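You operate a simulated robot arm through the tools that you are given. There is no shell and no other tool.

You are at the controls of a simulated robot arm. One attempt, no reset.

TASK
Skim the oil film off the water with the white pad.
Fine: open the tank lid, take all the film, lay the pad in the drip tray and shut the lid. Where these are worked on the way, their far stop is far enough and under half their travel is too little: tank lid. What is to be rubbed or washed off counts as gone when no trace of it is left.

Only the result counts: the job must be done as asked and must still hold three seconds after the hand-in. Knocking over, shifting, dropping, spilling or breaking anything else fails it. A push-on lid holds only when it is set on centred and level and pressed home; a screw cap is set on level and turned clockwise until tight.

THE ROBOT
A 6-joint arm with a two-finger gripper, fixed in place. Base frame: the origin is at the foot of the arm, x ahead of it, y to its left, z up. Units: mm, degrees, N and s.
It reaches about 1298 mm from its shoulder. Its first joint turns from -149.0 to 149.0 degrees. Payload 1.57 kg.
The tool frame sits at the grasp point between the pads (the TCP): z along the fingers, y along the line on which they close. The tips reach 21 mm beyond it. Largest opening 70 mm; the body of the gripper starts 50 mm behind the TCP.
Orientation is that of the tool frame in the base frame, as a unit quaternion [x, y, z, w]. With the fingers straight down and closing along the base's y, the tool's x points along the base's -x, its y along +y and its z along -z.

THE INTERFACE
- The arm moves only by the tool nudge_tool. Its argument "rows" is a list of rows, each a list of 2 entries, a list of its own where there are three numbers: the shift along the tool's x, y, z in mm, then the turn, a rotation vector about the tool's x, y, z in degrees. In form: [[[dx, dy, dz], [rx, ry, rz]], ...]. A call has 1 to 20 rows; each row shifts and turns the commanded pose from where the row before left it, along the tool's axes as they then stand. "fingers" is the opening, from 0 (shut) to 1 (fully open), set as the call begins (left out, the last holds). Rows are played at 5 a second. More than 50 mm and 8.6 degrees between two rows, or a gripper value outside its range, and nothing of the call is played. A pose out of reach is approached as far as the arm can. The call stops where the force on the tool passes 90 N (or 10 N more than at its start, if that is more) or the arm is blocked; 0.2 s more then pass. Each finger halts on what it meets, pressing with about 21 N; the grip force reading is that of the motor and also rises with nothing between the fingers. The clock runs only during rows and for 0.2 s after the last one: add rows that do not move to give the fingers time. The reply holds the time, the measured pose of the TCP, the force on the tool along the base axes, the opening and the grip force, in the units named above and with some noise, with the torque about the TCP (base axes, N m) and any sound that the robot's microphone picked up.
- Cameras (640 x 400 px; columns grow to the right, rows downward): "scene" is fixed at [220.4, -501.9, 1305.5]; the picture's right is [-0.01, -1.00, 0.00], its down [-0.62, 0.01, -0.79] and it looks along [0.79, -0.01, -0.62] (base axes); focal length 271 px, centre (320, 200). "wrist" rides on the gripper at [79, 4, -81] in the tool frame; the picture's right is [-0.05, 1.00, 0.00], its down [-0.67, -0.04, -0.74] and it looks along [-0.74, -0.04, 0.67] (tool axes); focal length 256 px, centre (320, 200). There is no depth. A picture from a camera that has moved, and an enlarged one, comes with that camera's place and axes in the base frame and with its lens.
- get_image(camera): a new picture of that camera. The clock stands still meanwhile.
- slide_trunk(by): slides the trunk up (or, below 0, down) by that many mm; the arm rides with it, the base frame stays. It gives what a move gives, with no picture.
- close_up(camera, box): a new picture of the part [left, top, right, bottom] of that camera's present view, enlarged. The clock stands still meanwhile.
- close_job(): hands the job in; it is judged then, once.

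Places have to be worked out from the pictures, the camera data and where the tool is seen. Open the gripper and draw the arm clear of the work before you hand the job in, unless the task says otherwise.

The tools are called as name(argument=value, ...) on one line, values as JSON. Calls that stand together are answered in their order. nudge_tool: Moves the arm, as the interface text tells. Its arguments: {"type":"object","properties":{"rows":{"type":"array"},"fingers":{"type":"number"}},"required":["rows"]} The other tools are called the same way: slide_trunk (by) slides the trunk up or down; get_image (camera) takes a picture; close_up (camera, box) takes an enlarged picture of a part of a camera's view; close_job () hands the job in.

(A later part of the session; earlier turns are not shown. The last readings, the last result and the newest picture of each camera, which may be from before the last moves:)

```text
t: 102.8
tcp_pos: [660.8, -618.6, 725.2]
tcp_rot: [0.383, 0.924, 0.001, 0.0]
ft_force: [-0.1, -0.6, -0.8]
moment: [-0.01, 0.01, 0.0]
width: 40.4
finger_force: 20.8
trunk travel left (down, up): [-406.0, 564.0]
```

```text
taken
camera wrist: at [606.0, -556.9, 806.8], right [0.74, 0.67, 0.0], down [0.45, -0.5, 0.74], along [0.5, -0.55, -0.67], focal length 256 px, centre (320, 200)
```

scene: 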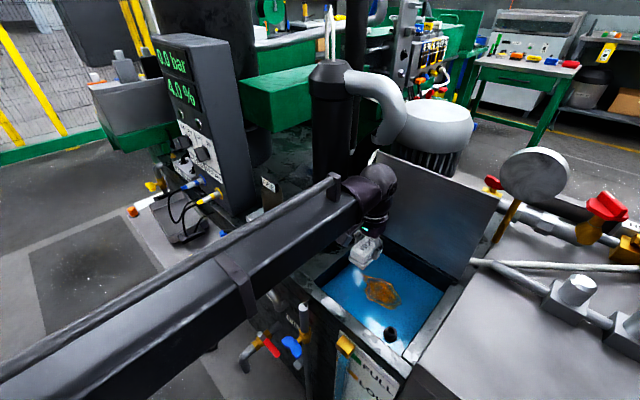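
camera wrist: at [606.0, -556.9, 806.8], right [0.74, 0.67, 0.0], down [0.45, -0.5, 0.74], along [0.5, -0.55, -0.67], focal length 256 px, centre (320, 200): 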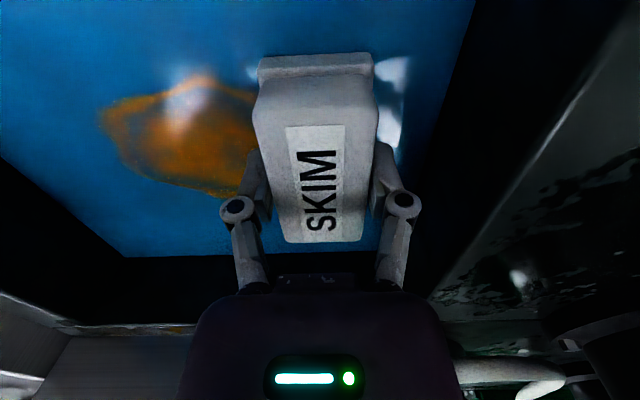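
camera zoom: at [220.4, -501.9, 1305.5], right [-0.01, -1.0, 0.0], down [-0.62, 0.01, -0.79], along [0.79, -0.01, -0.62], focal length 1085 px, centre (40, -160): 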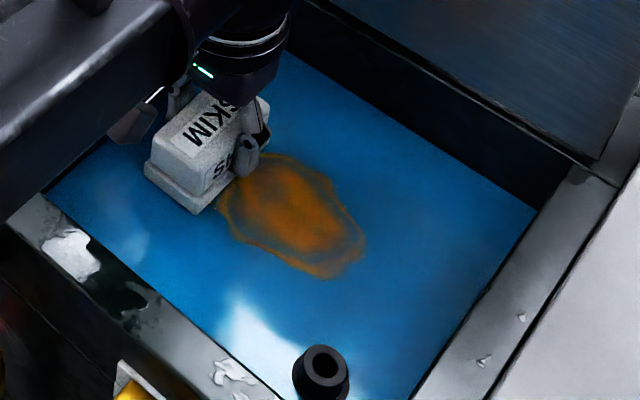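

Pad bottom is about at z≈692, water ≈690. I'll dip 5 mm more and sweep slowly across the film along tool −y (to the right).

slide_trunk(by=-5)

nudge_tool(rows=[[[0, -6, 0], [0, 0, 0]], [[0, -6, 0], [0, 0, 0]], [[0, -6, 0], [0, 0, 0]], [[0, -6, 0], [0, 0, 0]], [[0, -6, 0], [0, 0, 0]]])

close_up(camera="scene", box=[340, 240, 440, 340])

get_image(camera="wrist")

```text
t: 103.3
tcp_pos: [660.8, -617.5, 722.5]
tcp_rot: [0.383, 0.924, -0.001, 0.001]
ft_force: [5.6, -4.5, 24.7]
moment: [-0.12, -0.09, -0.04]
width: 40.9
finger_force: 20.8
trunk travel left (down, up): [-401.0, 569.0]
```

```text
t: 104.5
tcp_pos: [638.7, -637.7, 722.0]
tcp_rot: [0.383, 0.924, -0.001, 0.001]
ft_force: [6.0, 6.4, 23.5]
moment: [0.2, -0.13, -0.02]
width: 40.7
finger_force: 21.1
trunk travel left (down, up): [-401.0, 569.0]
```

```text
4.00 times, centred on (390, 290) of scene
camera zoom: at [220.4, -501.9, 1305.5], right [-0.01, -1.0, 0.0], down [-0.62, 0.01, -0.79], along [0.79, -0.01, -0.62], focal length 1085 px, centre (40, -160)
```

zoom: 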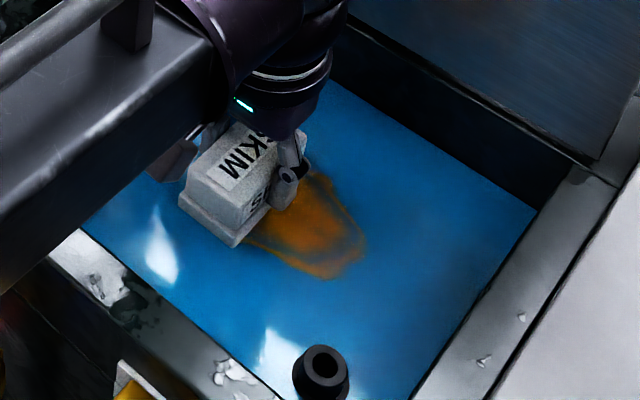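

```text
taken
camera wrist: at [583.6, -577.0, 803.7], right [0.74, 0.67, 0.0], down [0.45, -0.5, 0.75], along [0.5, -0.55, -0.67], focal length 256 px, centre (320, 200)
```

wrist: 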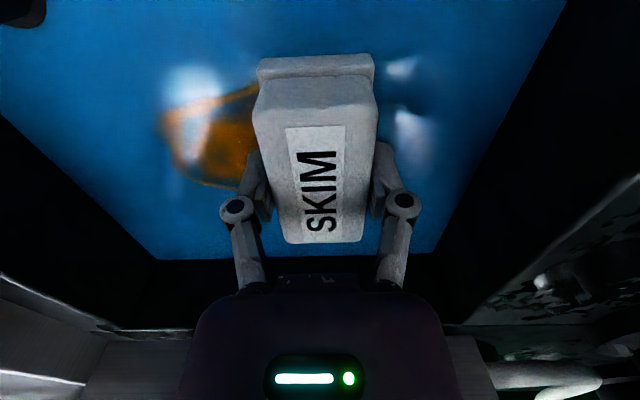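

The water surface pushes back like a firm plane (~24 N) and the film is vanishing where the pad passed. Continuing the sweep to the right edge of the film.

nudge_tool(rows=[[[0, -6, 0], [0, 0, 0]], [[0, -6, 0], [0, 0, 0]], [[0, -6, 0], [0, 0, 0]], [[0, -6, 0], [0, 0, 0]], [[0, -6, 0], [0, 0, 0]], [[0, -6, 0], [0, 0, 0]], [[0, -6, 0], [0, 0, 0]], [[0, -6, 0], [0, 0, 0]], [[0, -6, 0], [0, 0, 0]], [[0, -6, 0], [0, 0, 0]], [[0, -6, 0], [0, 0, 0]], [[0, -6, 0], [0, 0, 0]], [[0, -6, 0], [0, 0, 0]], [[0, -6, 0], [0, 0, 0]]])

close_up(camera="scene", box=[340, 240, 440, 340])

get_image(camera="wrist")

```text
t: 107.5
tcp_pos: [580.4, -697.6, 721.0]
tcp_rot: [0.383, 0.924, 0.0, 0.001]
ft_force: [5.2, 3.9, 22.1]
moment: [0.11, -0.1, -0.04]
width: 40.2
finger_force: 21.2
trunk travel left (down, up): [-401.0, 569.0]
```

```text
4.00 times, centred on (390, 290) of scene
camera zoom: at [220.4, -501.9, 1305.5], right [-0.01, -1.0, 0.0], down [-0.62, 0.01, -0.79], along [0.79, -0.01, -0.62], focal length 1085 px, centre (40, -160)
```

zoom: 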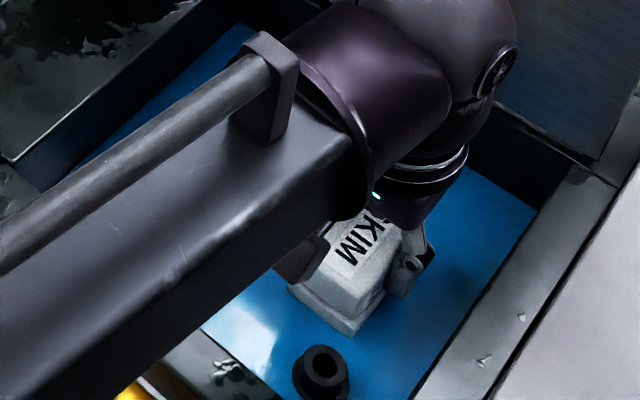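

```text
taken
camera wrist: at [525.2, -636.1, 803.6], right [0.74, 0.67, 0.0], down [0.45, -0.49, 0.75], along [0.5, -0.56, -0.67], focal length 256 px, centre (320, 200)
```

wrist: 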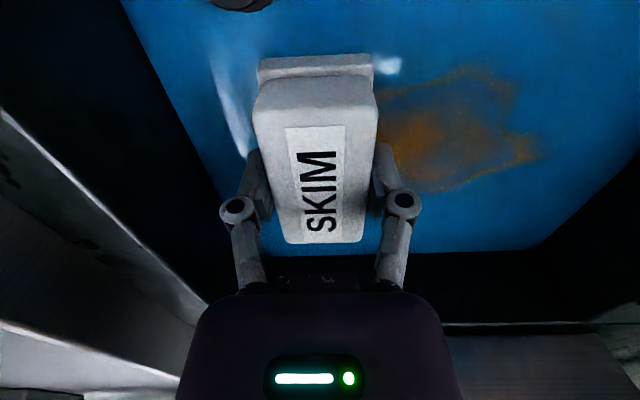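

The film behind is thinned but not gone, so several passes are needed. Sweeping back over a slightly shifted line.

nudge_tool(rows=[[[-6, 0, 0], [0, 0, 0]], [[-6, 6, 0], [0, 0, 0]], [[0, 6, 0], [0, 0, 0]], [[0, 6, 0], [0, 0, 0]], [[0, 6, 0], [0, 0, 0]], [[0, 6, 0], [0, 0, 0]], [[0, 6, 0], [0, 0, 0]], [[0, 6, 0], [0, 0, 0]], [[0, 6, 0], [0, 0, 0]], [[0, 6, 0], [0, 0, 0]], [[0, 6, 0], [0, 0, 0]], [[0, 6, 0], [0, 0, 0]], [[0, 6, 0], [0, 0, 0]], [[0, 6, 0], [0, 0, 0]], [[0, 6, 0], [0, 0, 0]], [[0, 6, 0], [0, 0, 0]], [[0, 6, 0], [0, 0, 0]], [[0, 6, 0], [0, 0, 0]], [[0, 6, 0], [0, 0, 0]], [[0, 6, 0], [0, 0, 0]]])

close_up(camera="scene", box=[340, 240, 440, 340])

get_image(camera="wrist")

```text
t: 111.7
tcp_pos: [667.4, -627.7, 722.5]
tcp_rot: [0.384, 0.923, -0.001, 0.001]
ft_force: [-6.2, -5.0, 21.7]
moment: [-0.11, 0.17, 0.04]
width: 40.4
finger_force: 20.9
trunk travel left (down, up): [-401.0, 569.0]
```

```text
4.00 times, centred on (390, 290) of scene
camera zoom: at [220.4, -501.9, 1305.5], right [-0.01, -1.0, 0.0], down [-0.62, 0.01, -0.79], along [0.79, -0.01, -0.62], focal length 1085 px, centre (40, -160)
```

zoom: 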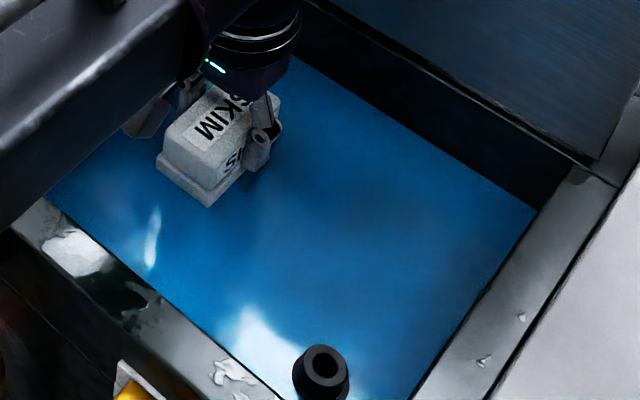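

```text
taken
camera wrist: at [612.4, -565.3, 803.6], right [0.74, 0.67, 0.0], down [0.44, -0.5, 0.75], along [0.5, -0.56, -0.67], focal length 256 px, centre (320, 200)
```

wrist: 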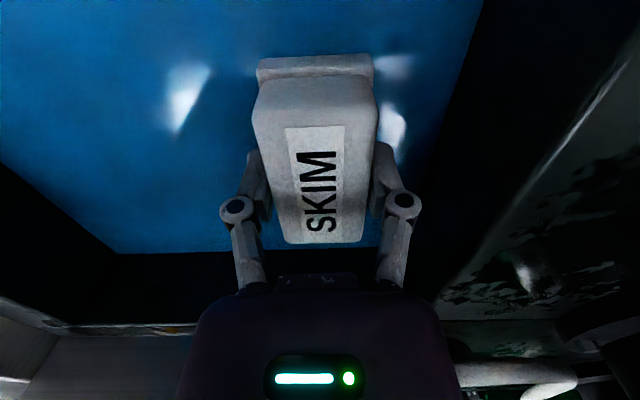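

The film looks gone. For certainty I'll make overlapping passes farther back (b≈930) and farther front (b≈887).

nudge_tool(rows=[[[-8, 0, 0], [0, 0, 0]], [[-8, 0, 0], [0, 0, 0]], [[0, -7, 0], [0, 0, 0]], [[0, -7, 0], [0, 0, 0]], [[0, -7, 0], [0, 0, 0]], [[0, -7, 0], [0, 0, 0]], [[0, -7, 0], [0, 0, 0]], [[0, -7, 0], [0, 0, 0]], [[0, -7, 0], [0, 0, 0]], [[0, -7, 0], [0, 0, 0]], [[0, -7, 0], [0, 0, 0]], [[0, -7, 0], [0, 0, 0]], [[0, -7, 0], [0, 0, 0]], [[0, -7, 0], [0, 0, 0]], [[0, -7, 0], [0, 0, 0]], [[0, -7, 0], [0, 0, 0]], [[0, -7, 0], [0, 0, 0]], [[0, -7, 0], [0, 0, 0]]])

nudge_tool(rows=[[[0, 8, 0], [0, 0, 0]], [[0, 8, 0], [0, 0, 0]], [[8, 4, 0], [0, 0, 0]], [[8, 2, 0], [0, 0, 0]], [[8, 0, 0], [0, 0, 0]], [[8, 0, 0], [0, 0, 0]], [[8, 0, 0], [0, 0, 0]], [[0, 7, 0], [0, 0, 0]], [[0, 7, 0], [0, 0, 0]], [[0, 7, 0], [0, 0, 0]], [[0, 7, 0], [0, 0, 0]], [[0, 7, 0], [0, 0, 0]], [[0, 7, 0], [0, 0, 0]], [[0, 7, 0], [0, 0, 0]], [[0, 7, 0], [0, 0, 0]], [[0, 7, 0], [0, 0, 0]], [[0, 7, 0], [0, 0, 0]], [[0, 7, 0], [0, 0, 0]], [[0, 7, 0], [0, 0, 0]], [[0, 7, 0], [0, 0, 0]]])

close_up(camera="scene", box=[320, 220, 460, 360])

get_image(camera="wrist")

```text
t: 115.5
tcp_pos: [599.3, -715.1, 721.5]
tcp_rot: [0.383, 0.924, 0.0, 0.001]
ft_force: [4.7, 6.0, 21.0]
moment: [0.11, -0.14, -0.04]
width: 40.3
finger_force: 21.4
trunk travel left (down, up): [-401.0, 569.0]
```

```text
t: 119.7
tcp_pos: [651.5, -607.4, 722.4]
tcp_rot: [0.383, 0.924, 0.0, 0.001]
ft_force: [-5.0, -5.4, 22.9]
moment: [-0.13, 0.12, 0.02]
width: 40.2
finger_force: 20.9
trunk travel left (down, up): [-401.0, 569.0]
```

```text
2.86 times, centred on (390, 290) of scene
camera zoom: at [220.4, -501.9, 1305.5], right [-0.01, -1.0, 0.0], down [-0.62, 0.01, -0.79], along [0.79, -0.01, -0.62], focal length 775 px, centre (120, -57)
```

zoom: 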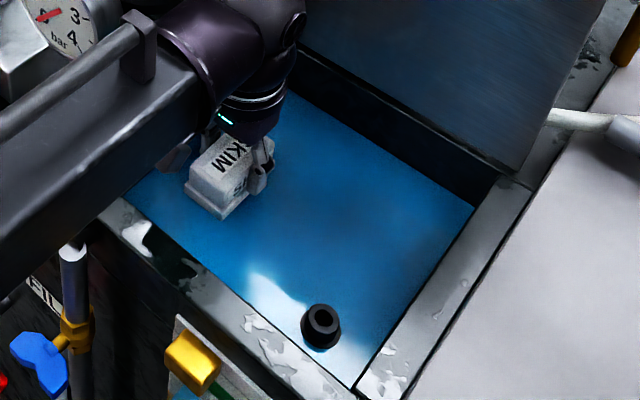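

```text
taken
camera wrist: at [596.6, -546.6, 803.6], right [0.74, 0.67, 0.0], down [0.44, -0.5, 0.75], along [0.5, -0.56, -0.67], focal length 256 px, centre (320, 200)
```

wrist: 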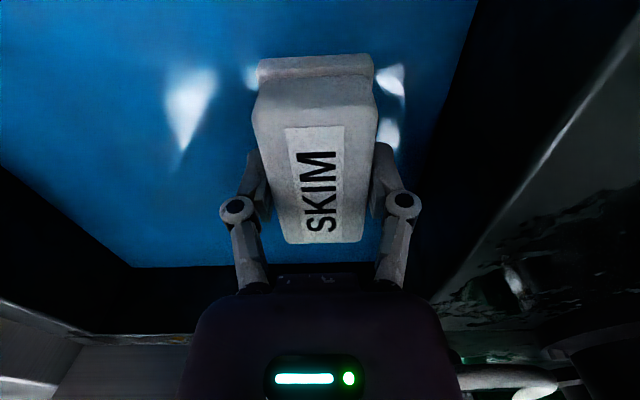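

Visually clean; I'll do one more pass down and back through the middle lines to leave no faint trace.

nudge_tool(rows=[[[-8, 0, 0], [0, 0, 0]], [[-8, 0, 0], [0, 0, 0]], [[0, -7, 0], [0, 0, 0]], [[0, -7, 0], [0, 0, 0]], [[0, -7, 0], [0, 0, 0]], [[0, -7, 0], [0, 0, 0]], [[0, -7, 0], [0, 0, 0]], [[0, -7, 0], [0, 0, 0]], [[0, -7, 0], [0, 0, 0]], [[0, -7, 0], [0, 0, 0]], [[0, -7, 0], [0, 0, 0]], [[0, -7, 0], [0, 0, 0]], [[0, -7, 0], [0, 0, 0]], [[0, -7, 0], [0, 0, 0]], [[0, -7, 0], [0, 0, 0]], [[0, -7, 0], [0, 0, 0]], [[0, -7, 0], [0, 0, 0]], [[0, -7, 0], [0, 0, 0]], [[0, -7, 0], [0, 0, 0]]])

nudge_tool(rows=[[[-8, 0, 0], [0, 0, 0]], [[-8, 0, 0], [0, 0, 0]], [[0, 7, 0], [0, 0, 0]], [[0, 7, 0], [0, 0, 0]], [[0, 7, 0], [0, 0, 0]], [[0, 7, 0], [0, 0, 0]], [[0, 7, 0], [0, 0, 0]], [[0, 7, 0], [0, 0, 0]], [[0, 7, 0], [0, 0, 0]], [[0, 7, 0], [0, 0, 0]], [[0, 7, 0], [0, 0, 0]], [[0, 7, 0], [0, 0, 0]], [[0, 7, 0], [0, 0, 0]], [[0, 7, 0], [0, 0, 0]], [[0, 7, 0], [0, 0, 0]], [[0, 7, 0], [0, 0, 0]], [[0, 7, 0], [0, 0, 0]], [[0, 7, 0], [0, 0, 0]]])

slide_trunk(by=100)

get_image(camera="wrist")

close_up(camera="scene", box=[320, 220, 460, 360])

```text
t: 123.7
tcp_pos: [580.4, -703.5, 721.7]
tcp_rot: [0.382, 0.924, 0.0, 0.002]
ft_force: [4.9, 6.7, 22.5]
moment: [0.11, -0.16, -0.02]
width: 40.3
finger_force: 20.9
trunk travel left (down, up): [-401.0, 569.0]
```

```text
t: 127.5
tcp_pos: [668.8, -636.3, 721.2]
tcp_rot: [0.382, 0.924, 0.0, 0.001]
ft_force: [-3.2, -6.3, 22.6]
moment: [-0.08, 0.17, 0.09]
width: 40.4
finger_force: 21.1
trunk travel left (down, up): [-401.0, 569.0]
```

```text
t: 128.9
tcp_pos: [670.1, -635.8, 819.8]
tcp_rot: [0.383, 0.924, 0.0, 0.0]
ft_force: [-0.4, 0.3, -0.8]
moment: [0.01, 0.05, -0.01]
width: 40.2
finger_force: 21.2
trunk travel left (down, up): [-501.0, 469.0]
```

```text
taken
camera wrist: at [615.5, -574.5, 901.8], right [0.74, 0.67, 0.0], down [0.45, -0.5, 0.74], along [0.5, -0.55, -0.67], focal length 256 px, centre (320, 200)
```

wrist: 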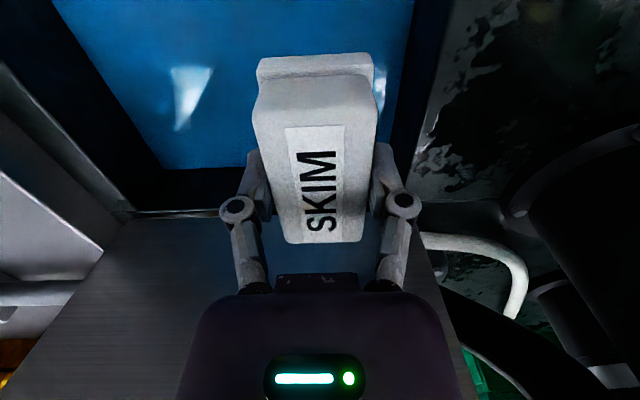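

```text
2.86 times, centred on (390, 290) of scene
camera zoom: at [220.4, -501.9, 1305.5], right [-0.01, -1.0, 0.0], down [-0.62, 0.01, -0.79], along [0.79, -0.01, -0.62], focal length 775 px, centre (120, -57)
```

zoom: 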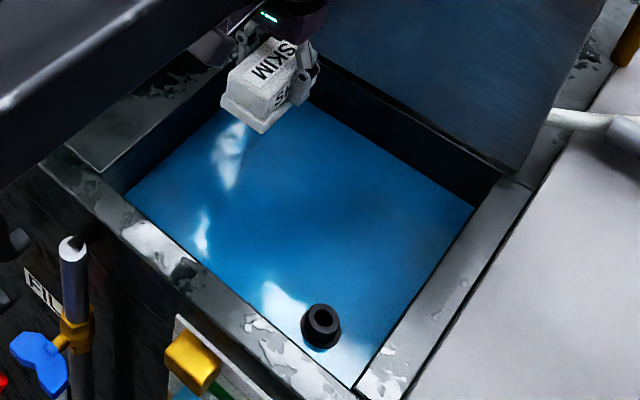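

The water looks clean. Raising the pad to z≈1010 and inspecting the water more closely once the arm is away.

slide_trunk(by=190)

nudge_tool(rows=[[[42, 8, 0], [0, 0, 0]], [[42, 8, 0], [0, 0, 0]], [[42, 9, 0], [0, 0, 0]]])

nudge_tool(rows=[[[20, 36, 0], [0, 0, 0]], [[20, 36, 0], [0, 0, 0]], [[20, 36, 0], [0, 0, 0]], [[20, 36, 0], [0, 0, 0]]])

close_up(camera="scene", box=[310, 230, 470, 360])

get_image(camera="wrist")

```text
t: 130.9
tcp_pos: [671.2, -635.7, 1009.6]
tcp_rot: [0.383, 0.924, -0.001, 0.0]
ft_force: [-0.1, -0.8, -2.0]
moment: [0.0, 0.03, 0.01]
width: 40.4
finger_force: 21.2
trunk travel left (down, up): [-691.0, 279.0]
```

```text
t: 131.8
tcp_pos: [597.4, -529.3, 1009.6]
tcp_rot: [0.382, 0.924, 0.001, 0.0]
ft_force: [0.5, 0.4, -1.0]
moment: [0.0, 0.0, 0.02]
width: 40.1
finger_force: 21.3
trunk travel left (down, up): [-691.0, 279.0]
```

```text
t: 132.8
tcp_pos: [644.7, -370.4, 1010.3]
tcp_rot: [0.384, 0.923, 0.0, 0.0]
ft_force: [0.5, 0.6, -0.3]
moment: [-0.01, -0.02, -0.03]
width: 40.4
finger_force: 20.8
trunk travel left (down, up): [-691.0, 279.0]
```

```text
3.08 times, centred on (390, 295) of scene
camera zoom: at [220.4, -501.9, 1305.5], right [-0.01, -1.0, 0.0], down [-0.62, 0.01, -0.79], along [0.79, -0.01, -0.62], focal length 835 px, centre (105, -92)
```

zoom: 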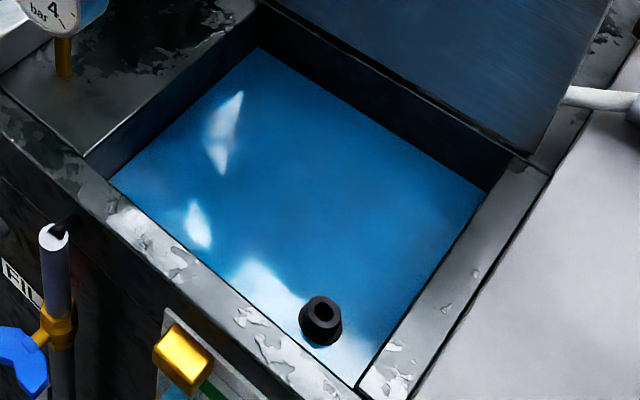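

```text
taken
camera wrist: at [589.6, -309.6, 1092.0], right [0.74, 0.67, 0.0], down [0.45, -0.5, 0.75], along [0.5, -0.55, -0.67], focal length 256 px, centre (320, 200)
```

wrist: 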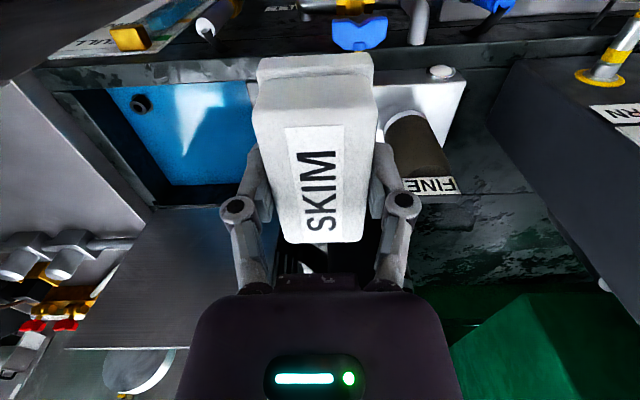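

The water shows only light reflections. Let me zoom harder where the film was to check for faint residue.

close_up(camera="scene", box=[345, 255, 425, 315])

close_up(camera="wrist", box=[100, 70, 270, 200])

```text
6.67 times, centred on (385, 285) of scene
camera zoom: at [220.4, -501.9, 1305.5], right [-0.01, -1.0, 0.0], down [-0.62, 0.01, -0.79], along [0.79, -0.01, -0.62], focal length 1808 px, centre (-113, -367)
```

zoom: 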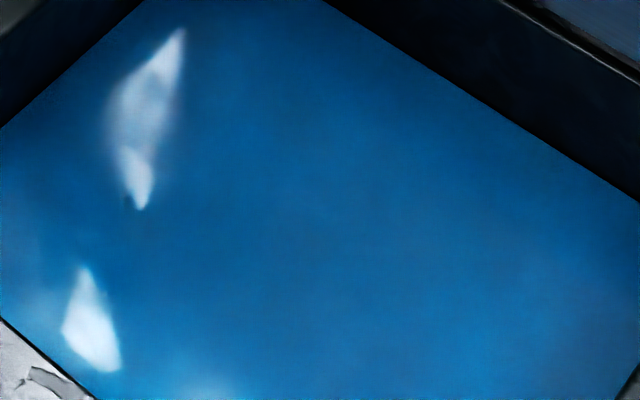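

```text
3.08 times, centred on (185, 135) of wrist
camera zoom: at [589.6, -309.6, 1092.0], right [0.74, 0.67, 0.0], down [0.45, -0.5, 0.75], along [0.5, -0.55, -0.67], focal length 788 px, centre (735, 400)
```

zoom: 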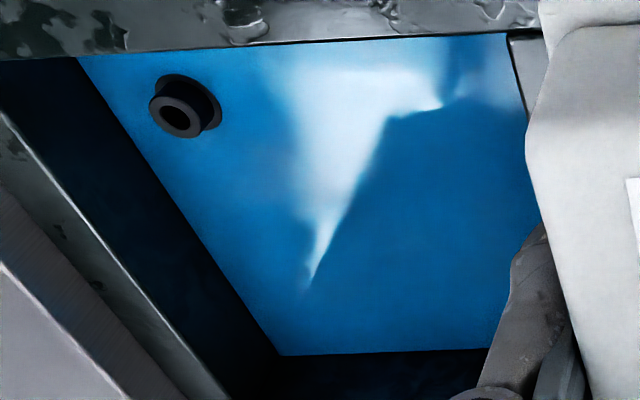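

close_up(camera="scene", box=[350, 255, 380, 295])

close_up(camera="wrist", box=[190, 90, 260, 180])

```text
10.00 times, centred on (365, 275) of scene
camera zoom: at [220.4, -501.9, 1305.5], right [-0.01, -1.0, 0.0], down [-0.62, 0.01, -0.79], along [0.79, -0.01, -0.62], focal length 2713 px, centre (-130, -550)
```

zoom: 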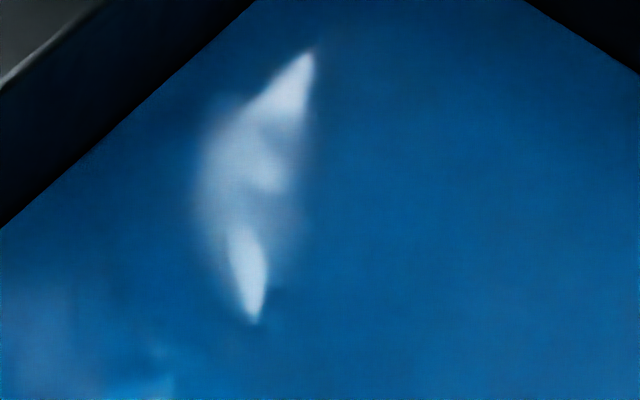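

```text
4.44 times, centred on (225, 135) of wrist
camera zoom: at [589.6, -309.6, 1092.0], right [0.74, 0.67, 0.0], down [0.45, -0.5, 0.75], along [0.5, -0.55, -0.67], focal length 1138 px, centre (742, 489)
```

zoom: 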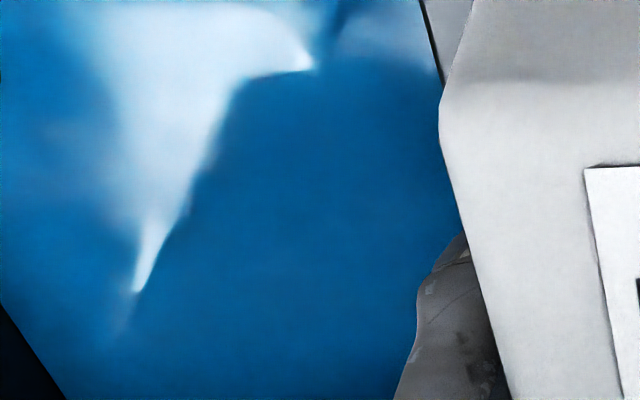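

The water is clean — only reflections. Now to the tray: I move out to the front of the table (b≈600, l≈480) at this height to get a good view of the tray and hoses.

nudge_tool(rows=[[[14.7, 35.8, 0], [0, 0, 0]], [[14.7, 35.8, 0], [0, 0, 0]], [[14.7, 35.8, 0], [0, 0, 0]], [[14.7, 35.8, 0], [0, 0, 0]], [[14.7, 35.8, 0], [0, 0, 0]], [[14.7, 35.8, 0], [0, 0, 0]], [[14.7, 35.8, 0], [0, 0, 0]], [[14.7, 35.8, 0], [0, 0, 0]]])

slide_trunk(by=-110)

get_image(camera="wrist")

get_image(camera="scene")

```text
t: 134.6
tcp_pos: [762.4, -84.9, 1010.6]
tcp_rot: [0.384, 0.923, 0.0, 0.001]
ft_force: [-0.6, 0.7, -0.7]
moment: [-0.01, -0.04, 0.0]
width: 40.5
finger_force: 21.3
trunk travel left (down, up): [-691.0, 279.0]
```

```text
t: 136.0
tcp_pos: [760.3, -84.5, 899.6]
tcp_rot: [0.383, 0.924, 0.0, 0.0]
ft_force: [0.2, -0.5, -0.2]
moment: [0.01, 0.0, 0.02]
width: 40.4
finger_force: 21.1
trunk travel left (down, up): [-581.0, 389.0]
```

```text
taken
camera wrist: at [705.9, -23.8, 981.9], right [0.74, 0.67, 0.0], down [0.45, -0.5, 0.74], along [0.5, -0.55, -0.67], focal length 256 px, centre (320, 200)
```

wrist: 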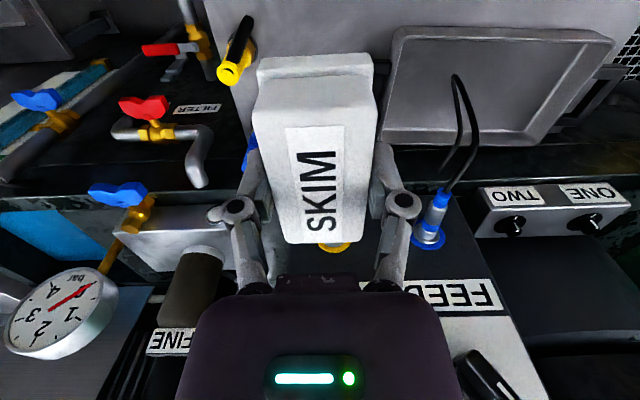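

```text
taken
```

scene: 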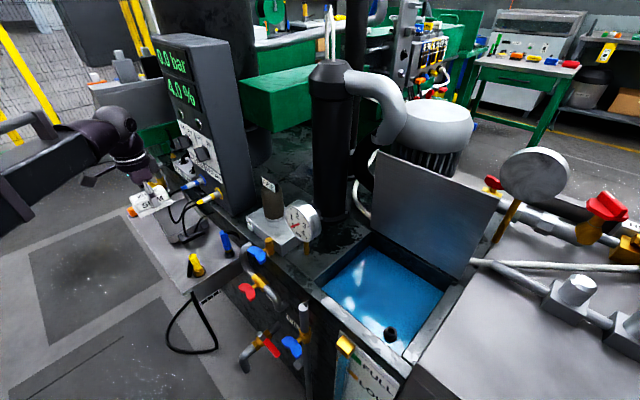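

Good view of the tray now. Zooming in on it from both cameras.

close_up(camera="wrist", box=[370, 0, 640, 200])

close_up(camera="scene", box=[120, 170, 240, 270])

```text
2.00 times, centred on (505, 100) of wrist
camera zoom: at [705.9, -23.8, 981.9], right [0.74, 0.67, 0.0], down [0.45, -0.5, 0.74], along [0.5, -0.55, -0.67], focal length 512 px, centre (-50, 400)
```

zoom: 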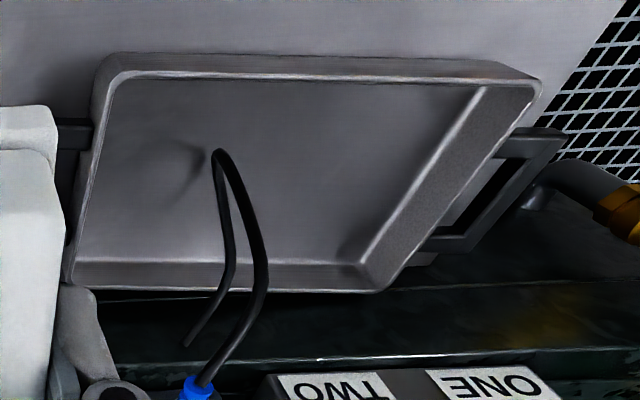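

```text
4.00 times, centred on (180, 220) of scene
camera zoom: at [220.4, -501.9, 1305.5], right [-0.01, -1.0, 0.0], down [-0.62, 0.01, -0.79], along [0.79, -0.01, -0.62], focal length 1085 px, centre (880, 120)
```

zoom: 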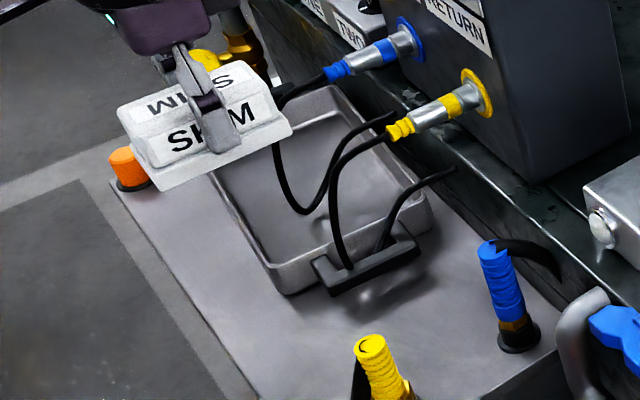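

Tray rim comes out at z≈680, centre ≈(951,-6), 230×132 mm; the blue hose dips into it near its middle, and its far half is free. I'll move over a free spot at about (985,31), at this height.

nudge_tool(rows=[[[-12.9, 40.1, 0], [0, 0, 0]], [[-12.9, 40.1, 0], [0, 0, 0]], [[-12.9, 40.1, 0], [0, 0, 0]], [[-12.9, 40.1, 0], [0, 0, 0]], [[-13, 40.1, 0], [0, 0, 0]], [[-13, 40.1, 0], [0, 0, 0]], [[0, 0, 0], [0, 0, 3.8]]])

get_image(camera="wrist")

close_up(camera="scene", box=[80, 110, 260, 270])

```text
t: 137.6
tcp_pos: [985.3, 31.2, 899.2]
tcp_rot: [0.414, 0.91, 0.0, 0.0]
ft_force: [-0.4, 0.3, -0.6]
moment: [0.02, -0.02, -0.01]
width: 40.3
finger_force: 21.5
out of reach, approached as far as the arm can: row 5
trunk travel left (down, up): [-581.0, 389.0]
```

```text
taken
camera wrist: at [935.6, 95.1, 981.8], right [0.79, 0.62, 0.0], down [0.41, -0.53, 0.74], along [0.46, -0.59, -0.67], focal length 256 px, centre (320, 200)
```

wrist: 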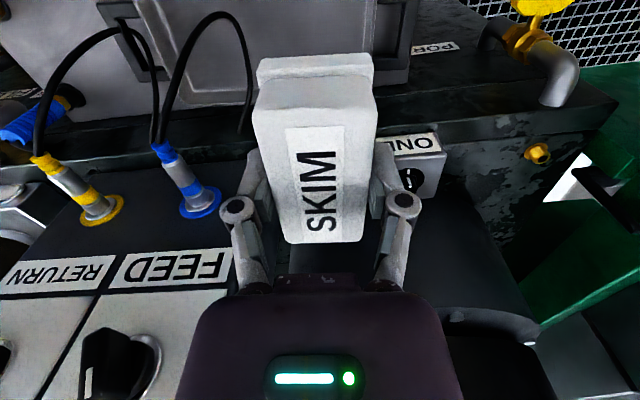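

```text
2.50 times, centred on (170, 190) of scene
camera zoom: at [220.4, -501.9, 1305.5], right [-0.01, -1.0, 0.0], down [-0.62, 0.01, -0.79], along [0.79, -0.01, -0.62], focal length 678 px, centre (695, 225)
```

zoom: 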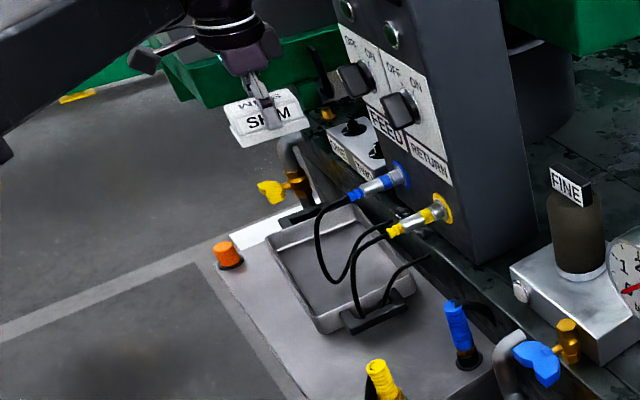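

Everything near the descent path is clear (hoses stay at least 50 mm away). Lowering to TCP≈730, pad bottom just above the rim, and checking.

slide_trunk(by=-168)

get_image(camera="wrist")

close_up(camera="scene", box=[100, 150, 240, 270])

```text
t: 139.5
tcp_pos: [985.3, 30.8, 732.6]
tcp_rot: [0.413, 0.911, 0.0, 0.0]
ft_force: [-0.3, -1.0, -1.2]
moment: [-0.01, -0.01, 0.0]
width: 40.3
finger_force: 21.4
trunk travel left (down, up): [-413.0, 557.0]
```

```text
taken
camera wrist: at [935.5, 94.9, 813.9], right [0.79, 0.62, 0.0], down [0.41, -0.52, 0.74], along [0.46, -0.59, -0.67], focal length 256 px, centre (320, 200)
```

wrist: 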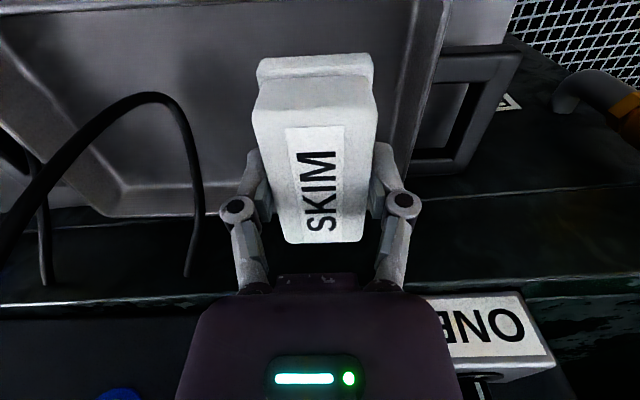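

```text
3.33 times, centred on (170, 210) of scene
camera zoom: at [220.4, -501.9, 1305.5], right [-0.01, -1.0, 0.0], down [-0.62, 0.01, -0.79], along [0.79, -0.01, -0.62], focal length 904 px, centre (820, 167)
```

zoom: 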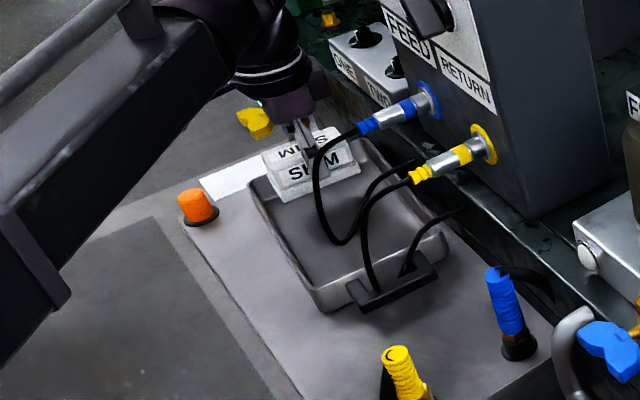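

The pad is over the free far half of the tray with ~28 mm to the end wall. Lowering toward the tray floor.

slide_trunk(by=-26)

slide_trunk(by=-4)

get_image(camera="wrist")

close_up(camera="scene", box=[130, 170, 230, 260])

```text
t: 140.2
tcp_pos: [986.0, 30.6, 703.8]
tcp_rot: [0.413, 0.911, 0.0, 0.0]
ft_force: [0.2, -0.6, -0.5]
moment: [-0.02, -0.01, 0.03]
width: 40.5
finger_force: 21.1
trunk travel left (down, up): [-387.0, 583.0]
```

```text
t: 140.7
tcp_pos: [986.4, 30.9, 702.1]
tcp_rot: [0.412, 0.911, 0.0, 0.0]
ft_force: [0.3, 0.1, -0.3]
moment: [0.0, 0.02, -0.03]
width: 40.3
finger_force: 20.8
trunk travel left (down, up): [-383.0, 587.0]
```

```text
taken
camera wrist: at [935.5, 94.9, 783.8], right [0.79, 0.62, 0.0], down [0.41, -0.52, 0.74], along [0.46, -0.59, -0.67], focal length 256 px, centre (320, 200)
```

wrist: 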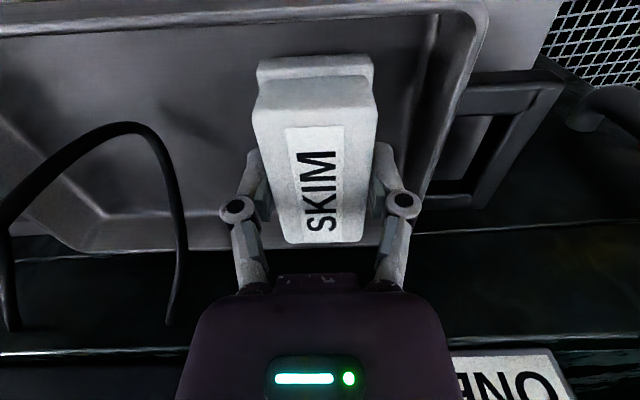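

```text
4.44 times, centred on (180, 215) of scene
camera zoom: at [220.4, -501.9, 1305.5], right [-0.01, -1.0, 0.0], down [-0.62, 0.01, -0.79], along [0.79, -0.01, -0.62], focal length 1206 px, centre (942, 133)
```

zoom: 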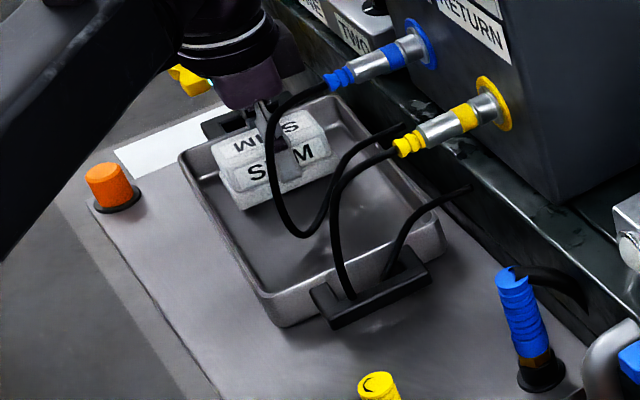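

No contact yet. The pad is 16 mm from the front wall and ~44 mm from the back, so I'll shift it 12 mm back toward the middle, then lower until it touches.

nudge_tool(rows=[[[-6, 0, 0], [0, 0, 0]], [[-6, 0, 0], [0, 0, 0]], [[0, 0, 0], [0, 0, 0]]])

slide_trunk(by=-3)

slide_trunk(by=-2)

```text
t: 141.5
tcp_pos: [993.9, 20.8, 702.9]
tcp_rot: [0.414, 0.91, 0.0, 0.001]
ft_force: [0.0, 0.3, -0.7]
moment: [-0.01, -0.02, -0.04]
width: 40.7
finger_force: 21.5
trunk travel left (down, up): [-383.0, 587.0]
```

```text
t: 142.0
tcp_pos: [993.9, 20.8, 699.1]
tcp_rot: [0.414, 0.91, -0.001, 0.0]
ft_force: [0.1, -0.1, -1.3]
moment: [0.01, -0.04, -0.01]
width: 40.2
finger_force: 21.3
trunk travel left (down, up): [-380.0, 590.0]
```

```text
t: 142.6
tcp_pos: [994.3, 20.5, 695.9]
tcp_rot: [0.413, 0.911, -0.001, 0.0]
ft_force: [0.1, -0.6, 0.4]
moment: [0.0, 0.0, -0.02]
width: 40.4
finger_force: 21.3
trunk travel left (down, up): [-378.0, 592.0]
```

Still free; stepping down by single millimetres.

slide_trunk(by=-1.5)

slide_trunk(by=-1)

```text
t: 143.1
tcp_pos: [993.4, 21.2, 696.0]
tcp_rot: [0.413, 0.911, -0.001, 0.001]
ft_force: [2.5, -0.9, 8.6]
moment: [-0.12, -0.09, 0.02]
width: 40.3
finger_force: 21.1
trunk travel left (down, up): [-377.0, 593.0]
```

```text
t: 143.6
tcp_pos: [993.1, 21.4, 696.8]
tcp_rot: [0.413, 0.911, 0.0, 0.001]
ft_force: [7.5, 0.0, 19.2]
moment: [0.02, -0.07, 0.04]
width: 40.6
finger_force: 21.1
trunk travel left (down, up): [-376.0, 594.0]
```

Contact made (≈19 N). I'll ease up 1.5 mm and open the fingers to release the pad.

slide_trunk(by=1.5)

nudge_tool(rows=[[[0, 0, 0], [0, 0, 0]], [[0, 0, 0], [0, 0, 0]], [[0, 0, 0], [0, 0, 0]]], fingers=0.8)

get_image(camera="wrist")

close_up(camera="scene", box=[130, 170, 230, 260])

```text
t: 144.1
tcp_pos: [993.0, 20.8, 695.9]
tcp_rot: [0.413, 0.911, 0.0, 0.0]
ft_force: [2.1, -0.3, 4.9]
moment: [-0.14, -0.21, 0.04]
width: 40.2
finger_force: 21.2
trunk travel left (down, up): [-377.0, 593.0]
```

```text
t: 144.9
tcp_pos: [993.0, 20.6, 696.8]
tcp_rot: [0.414, 0.91, 0.0, 0.0]
ft_force: [0.9, 0.0, 0.5]
moment: [-0.02, 0.01, 0.04]
width: 56.0
finger_force: 0.1
trunk travel left (down, up): [-377.0, 593.0]
```

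```text
taken
camera wrist: at [942.8, 85.1, 777.8], right [0.79, 0.62, 0.0], down [0.41, -0.52, 0.74], along [0.46, -0.59, -0.67], focal length 256 px, centre (320, 200)
```

wrist: 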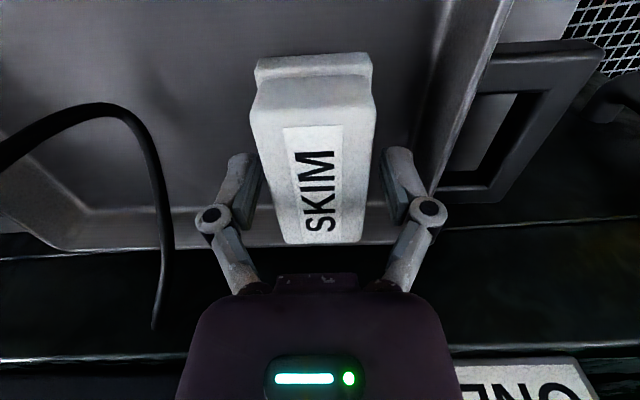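

```text
4.44 times, centred on (180, 215) of scene
camera zoom: at [220.4, -501.9, 1305.5], right [-0.01, -1.0, 0.0], down [-0.62, 0.01, -0.79], along [0.79, -0.01, -0.62], focal length 1206 px, centre (942, 133)
```

zoom: 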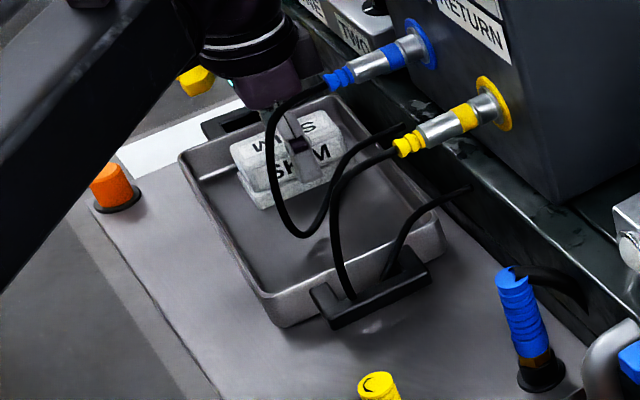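

The pad rests in the tray, fingers free. Rising straight up and verifying it stays.

slide_trunk(by=30)

slide_trunk(by=180)

get_image(camera="wrist")

close_up(camera="scene", box=[100, 150, 240, 270])

```text
t: 145.6
tcp_pos: [992.7, 22.2, 726.5]
tcp_rot: [0.413, 0.911, -0.001, 0.0]
ft_force: [-0.4, -0.1, 0.4]
moment: [0.0, 0.03, 0.01]
width: 55.9
finger_force: 0.1
trunk travel left (down, up): [-407.0, 563.0]
```

```text
t: 147.6
tcp_pos: [994.2, 20.9, 906.6]
tcp_rot: [0.413, 0.911, 0.0, 0.0]
ft_force: [-0.6, 1.1, 0.7]
moment: [0.0, 0.01, 0.02]
width: 56.2
finger_force: 0.1
trunk travel left (down, up): [-587.0, 383.0]
```

```text
taken
camera wrist: at [942.9, 85.2, 987.7], right [0.79, 0.62, 0.0], down [0.41, -0.52, 0.74], along [0.46, -0.59, -0.67], focal length 256 px, centre (320, 200)
```

wrist: 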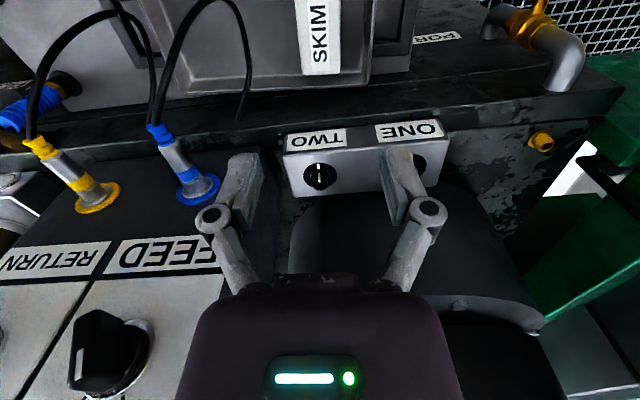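

```text
3.33 times, centred on (170, 210) of scene
camera zoom: at [220.4, -501.9, 1305.5], right [-0.01, -1.0, 0.0], down [-0.62, 0.01, -0.79], along [0.79, -0.01, -0.62], focal length 904 px, centre (820, 167)
```

zoom: 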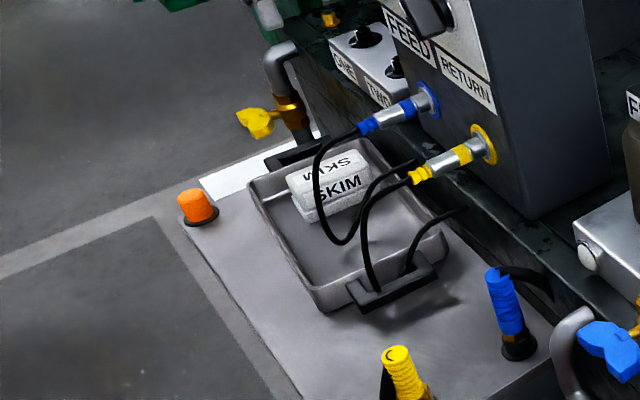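

The pad lies flat in the tray. Now to shut the lid: rise to z≈1080, retrace the path along the front, and turn the tool back to the lid-handle orientation.

slide_trunk(by=174)

nudge_tool(rows=[[[12.15, -40.7, 0], [0, 0, 0]], [[12.15, -40.7, 0], [0, 0, 0]], [[12.15, -40.7, 0], [0, 0, 0]], [[12.15, -40.7, 0], [0, 0, 0]], [[12.15, -40.7, 0], [0, 0, 0]], [[12.15, -40.7, 0], [0, 0, 0]], [[-19.6, -39.5, 0], [0, 0, 0]], [[-19.6, -39.5, 0], [0, 0, 0]], [[-19.6, -39.5, 0], [0, 0, 0]], [[-19.6, -39.5, 0], [0, 0, 0]], [[-19.6, -39.5, 0], [0, 0, 0]], [[-19.6, -39.5, 0], [0, 0, 0]], [[-19.6, -39.5, 0], [0, 0, 0]], [[-22.9, -34.6, 0], [0, 0, 0]], [[-22.9, -34.6, 0], [0, 0, 0]], [[-22.9, -34.6, 0], [0, 0, 0]], [[-22.9, -34.6, 0], [0, 0, 0]]])

nudge_tool(rows=[[[0, 0, 0], [0, 0, -7.82]], [[0, 0, 0], [0, 0, -7.82]], [[0, 0, 0], [0, 0, -7.82]], [[0, 0, 0], [0, 0, -7.82]], [[0, 0, 0], [0, 0, -7.82]], [[0, 0, 0], [0, 0, -7.82]], [[0, 0, 0], [0, 0, -7.82]], [[0, 0, 0], [0, 0, -7.82]], [[0, 0, 0], [0, 0, -7.82]], [[0, 0, 0], [0, 0, -7.82]], [[0, 0, 0], [0, 0, -7.82]], [[0, 0, 0], [0, 0, -7.82]]])

get_image(camera="scene")

get_image(camera="wrist")

```text
t: 149.6
tcp_pos: [993.6, 19.9, 1079.6]
tcp_rot: [0.413, 0.911, 0.0, 0.0]
ft_force: [-0.2, -0.2, 0.2]
moment: [-0.02, 0.0, 0.0]
width: 56.1
finger_force: 0.1
trunk travel left (down, up): [-761.0, 209.0]
```

```text
t: 153.2
tcp_pos: [597.7, -528.9, 1080.3]
tcp_rot: [0.413, 0.911, 0.0, 0.0]
ft_force: [-0.5, -1.0, 0.1]
moment: [0.01, -0.01, 0.04]
width: 56.2
finger_force: 0.0
trunk travel left (down, up): [-761.0, 209.0]
```

```text
t: 155.8
tcp_pos: [601.3, -530.6, 1079.7]
tcp_rot: [-0.384, 0.923, 0.002, 0.0]
ft_force: [0.2, 0.0, -0.3]
moment: [0.02, -0.01, -0.01]
width: 55.7
finger_force: 0.0
trunk travel left (down, up): [-761.0, 209.0]
```

```text
taken
```

scene: 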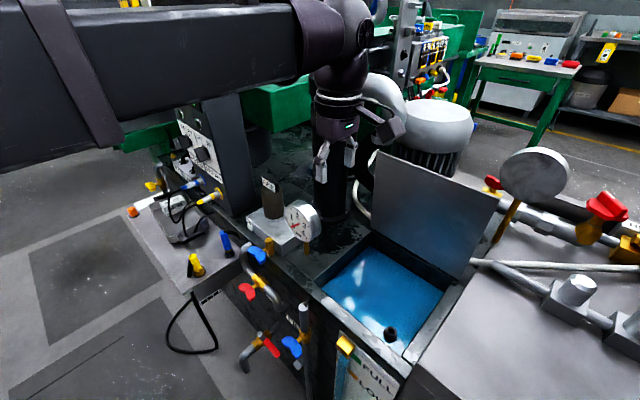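

```text
taken
camera wrist: at [539.9, -582.0, 1161.9], right [-0.67, 0.74, 0.0], down [0.49, 0.45, 0.74], along [0.55, 0.5, -0.67], focal length 256 px, centre (320, 200)
```

wrist: 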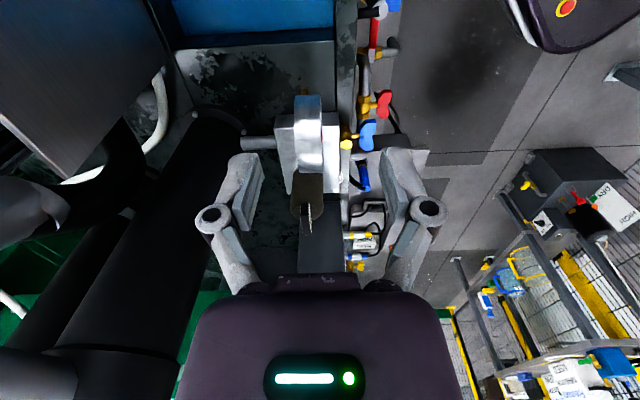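

Orientation restored. I'll move over the standing lid's handle near (687,-787) at z≈1080 and look down at the bar.

nudge_tool(rows=[[[20.2, -40.3, 0], [0, 0, 0]], [[20.2, -40.3, 0], [0, 0, 0]], [[20.2, -40.3, 0], [0, 0, 0]], [[20.2, -40.3, 0], [0, 0, 0]], [[20.2, -40.3, 0], [0, 0, 0]], [[20.2, -40.3, 0], [0, 0, 0]]], fingers=0.35)

get_image(camera="wrist")

close_up(camera="wrist", box=[220, 0, 420, 200])

get_image(camera="scene")

```text
t: 157.2
tcp_pos: [680.5, -787.8, 1079.7]
tcp_rot: [-0.383, 0.924, 0.0, -0.001]
ft_force: [0.1, 0.1, 0.5]
moment: [0.02, -0.03, 0.04]
width: 24.3
finger_force: 0.0
trunk travel left (down, up): [-761.0, 209.0]
```

```text
taken
camera wrist: at [620.2, -837.1, 1161.3], right [-0.67, 0.74, 0.0], down [0.5, 0.45, 0.74], along [0.55, 0.5, -0.67], focal length 256 px, centre (320, 200)
```

wrist: 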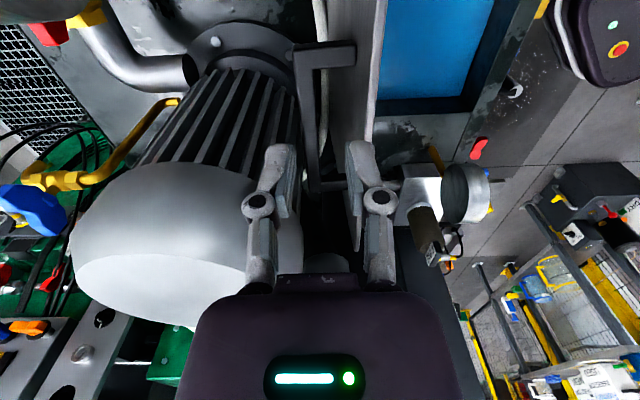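

```text
2.00 times, centred on (320, 100) of wrist
camera zoom: at [620.2, -837.1, 1161.3], right [-0.67, 0.74, 0.0], down [0.5, 0.45, 0.74], along [0.55, 0.5, -0.67], focal length 512 px, centre (320, 400)
```

zoom: 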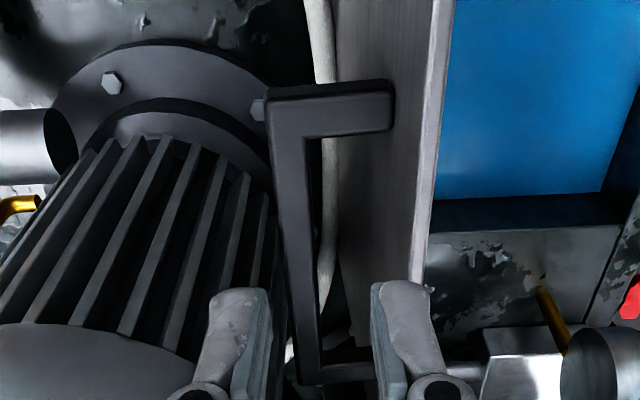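

```text
taken
```

scene: 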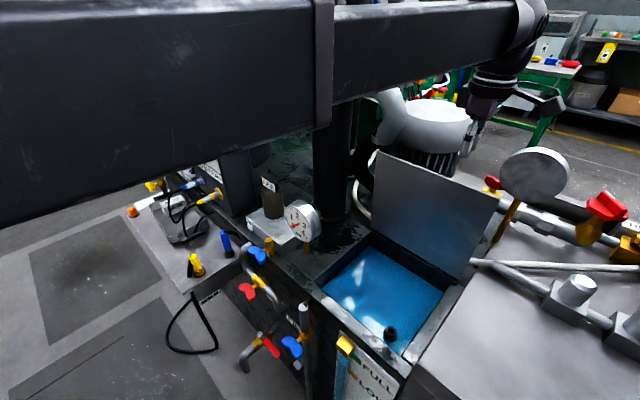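

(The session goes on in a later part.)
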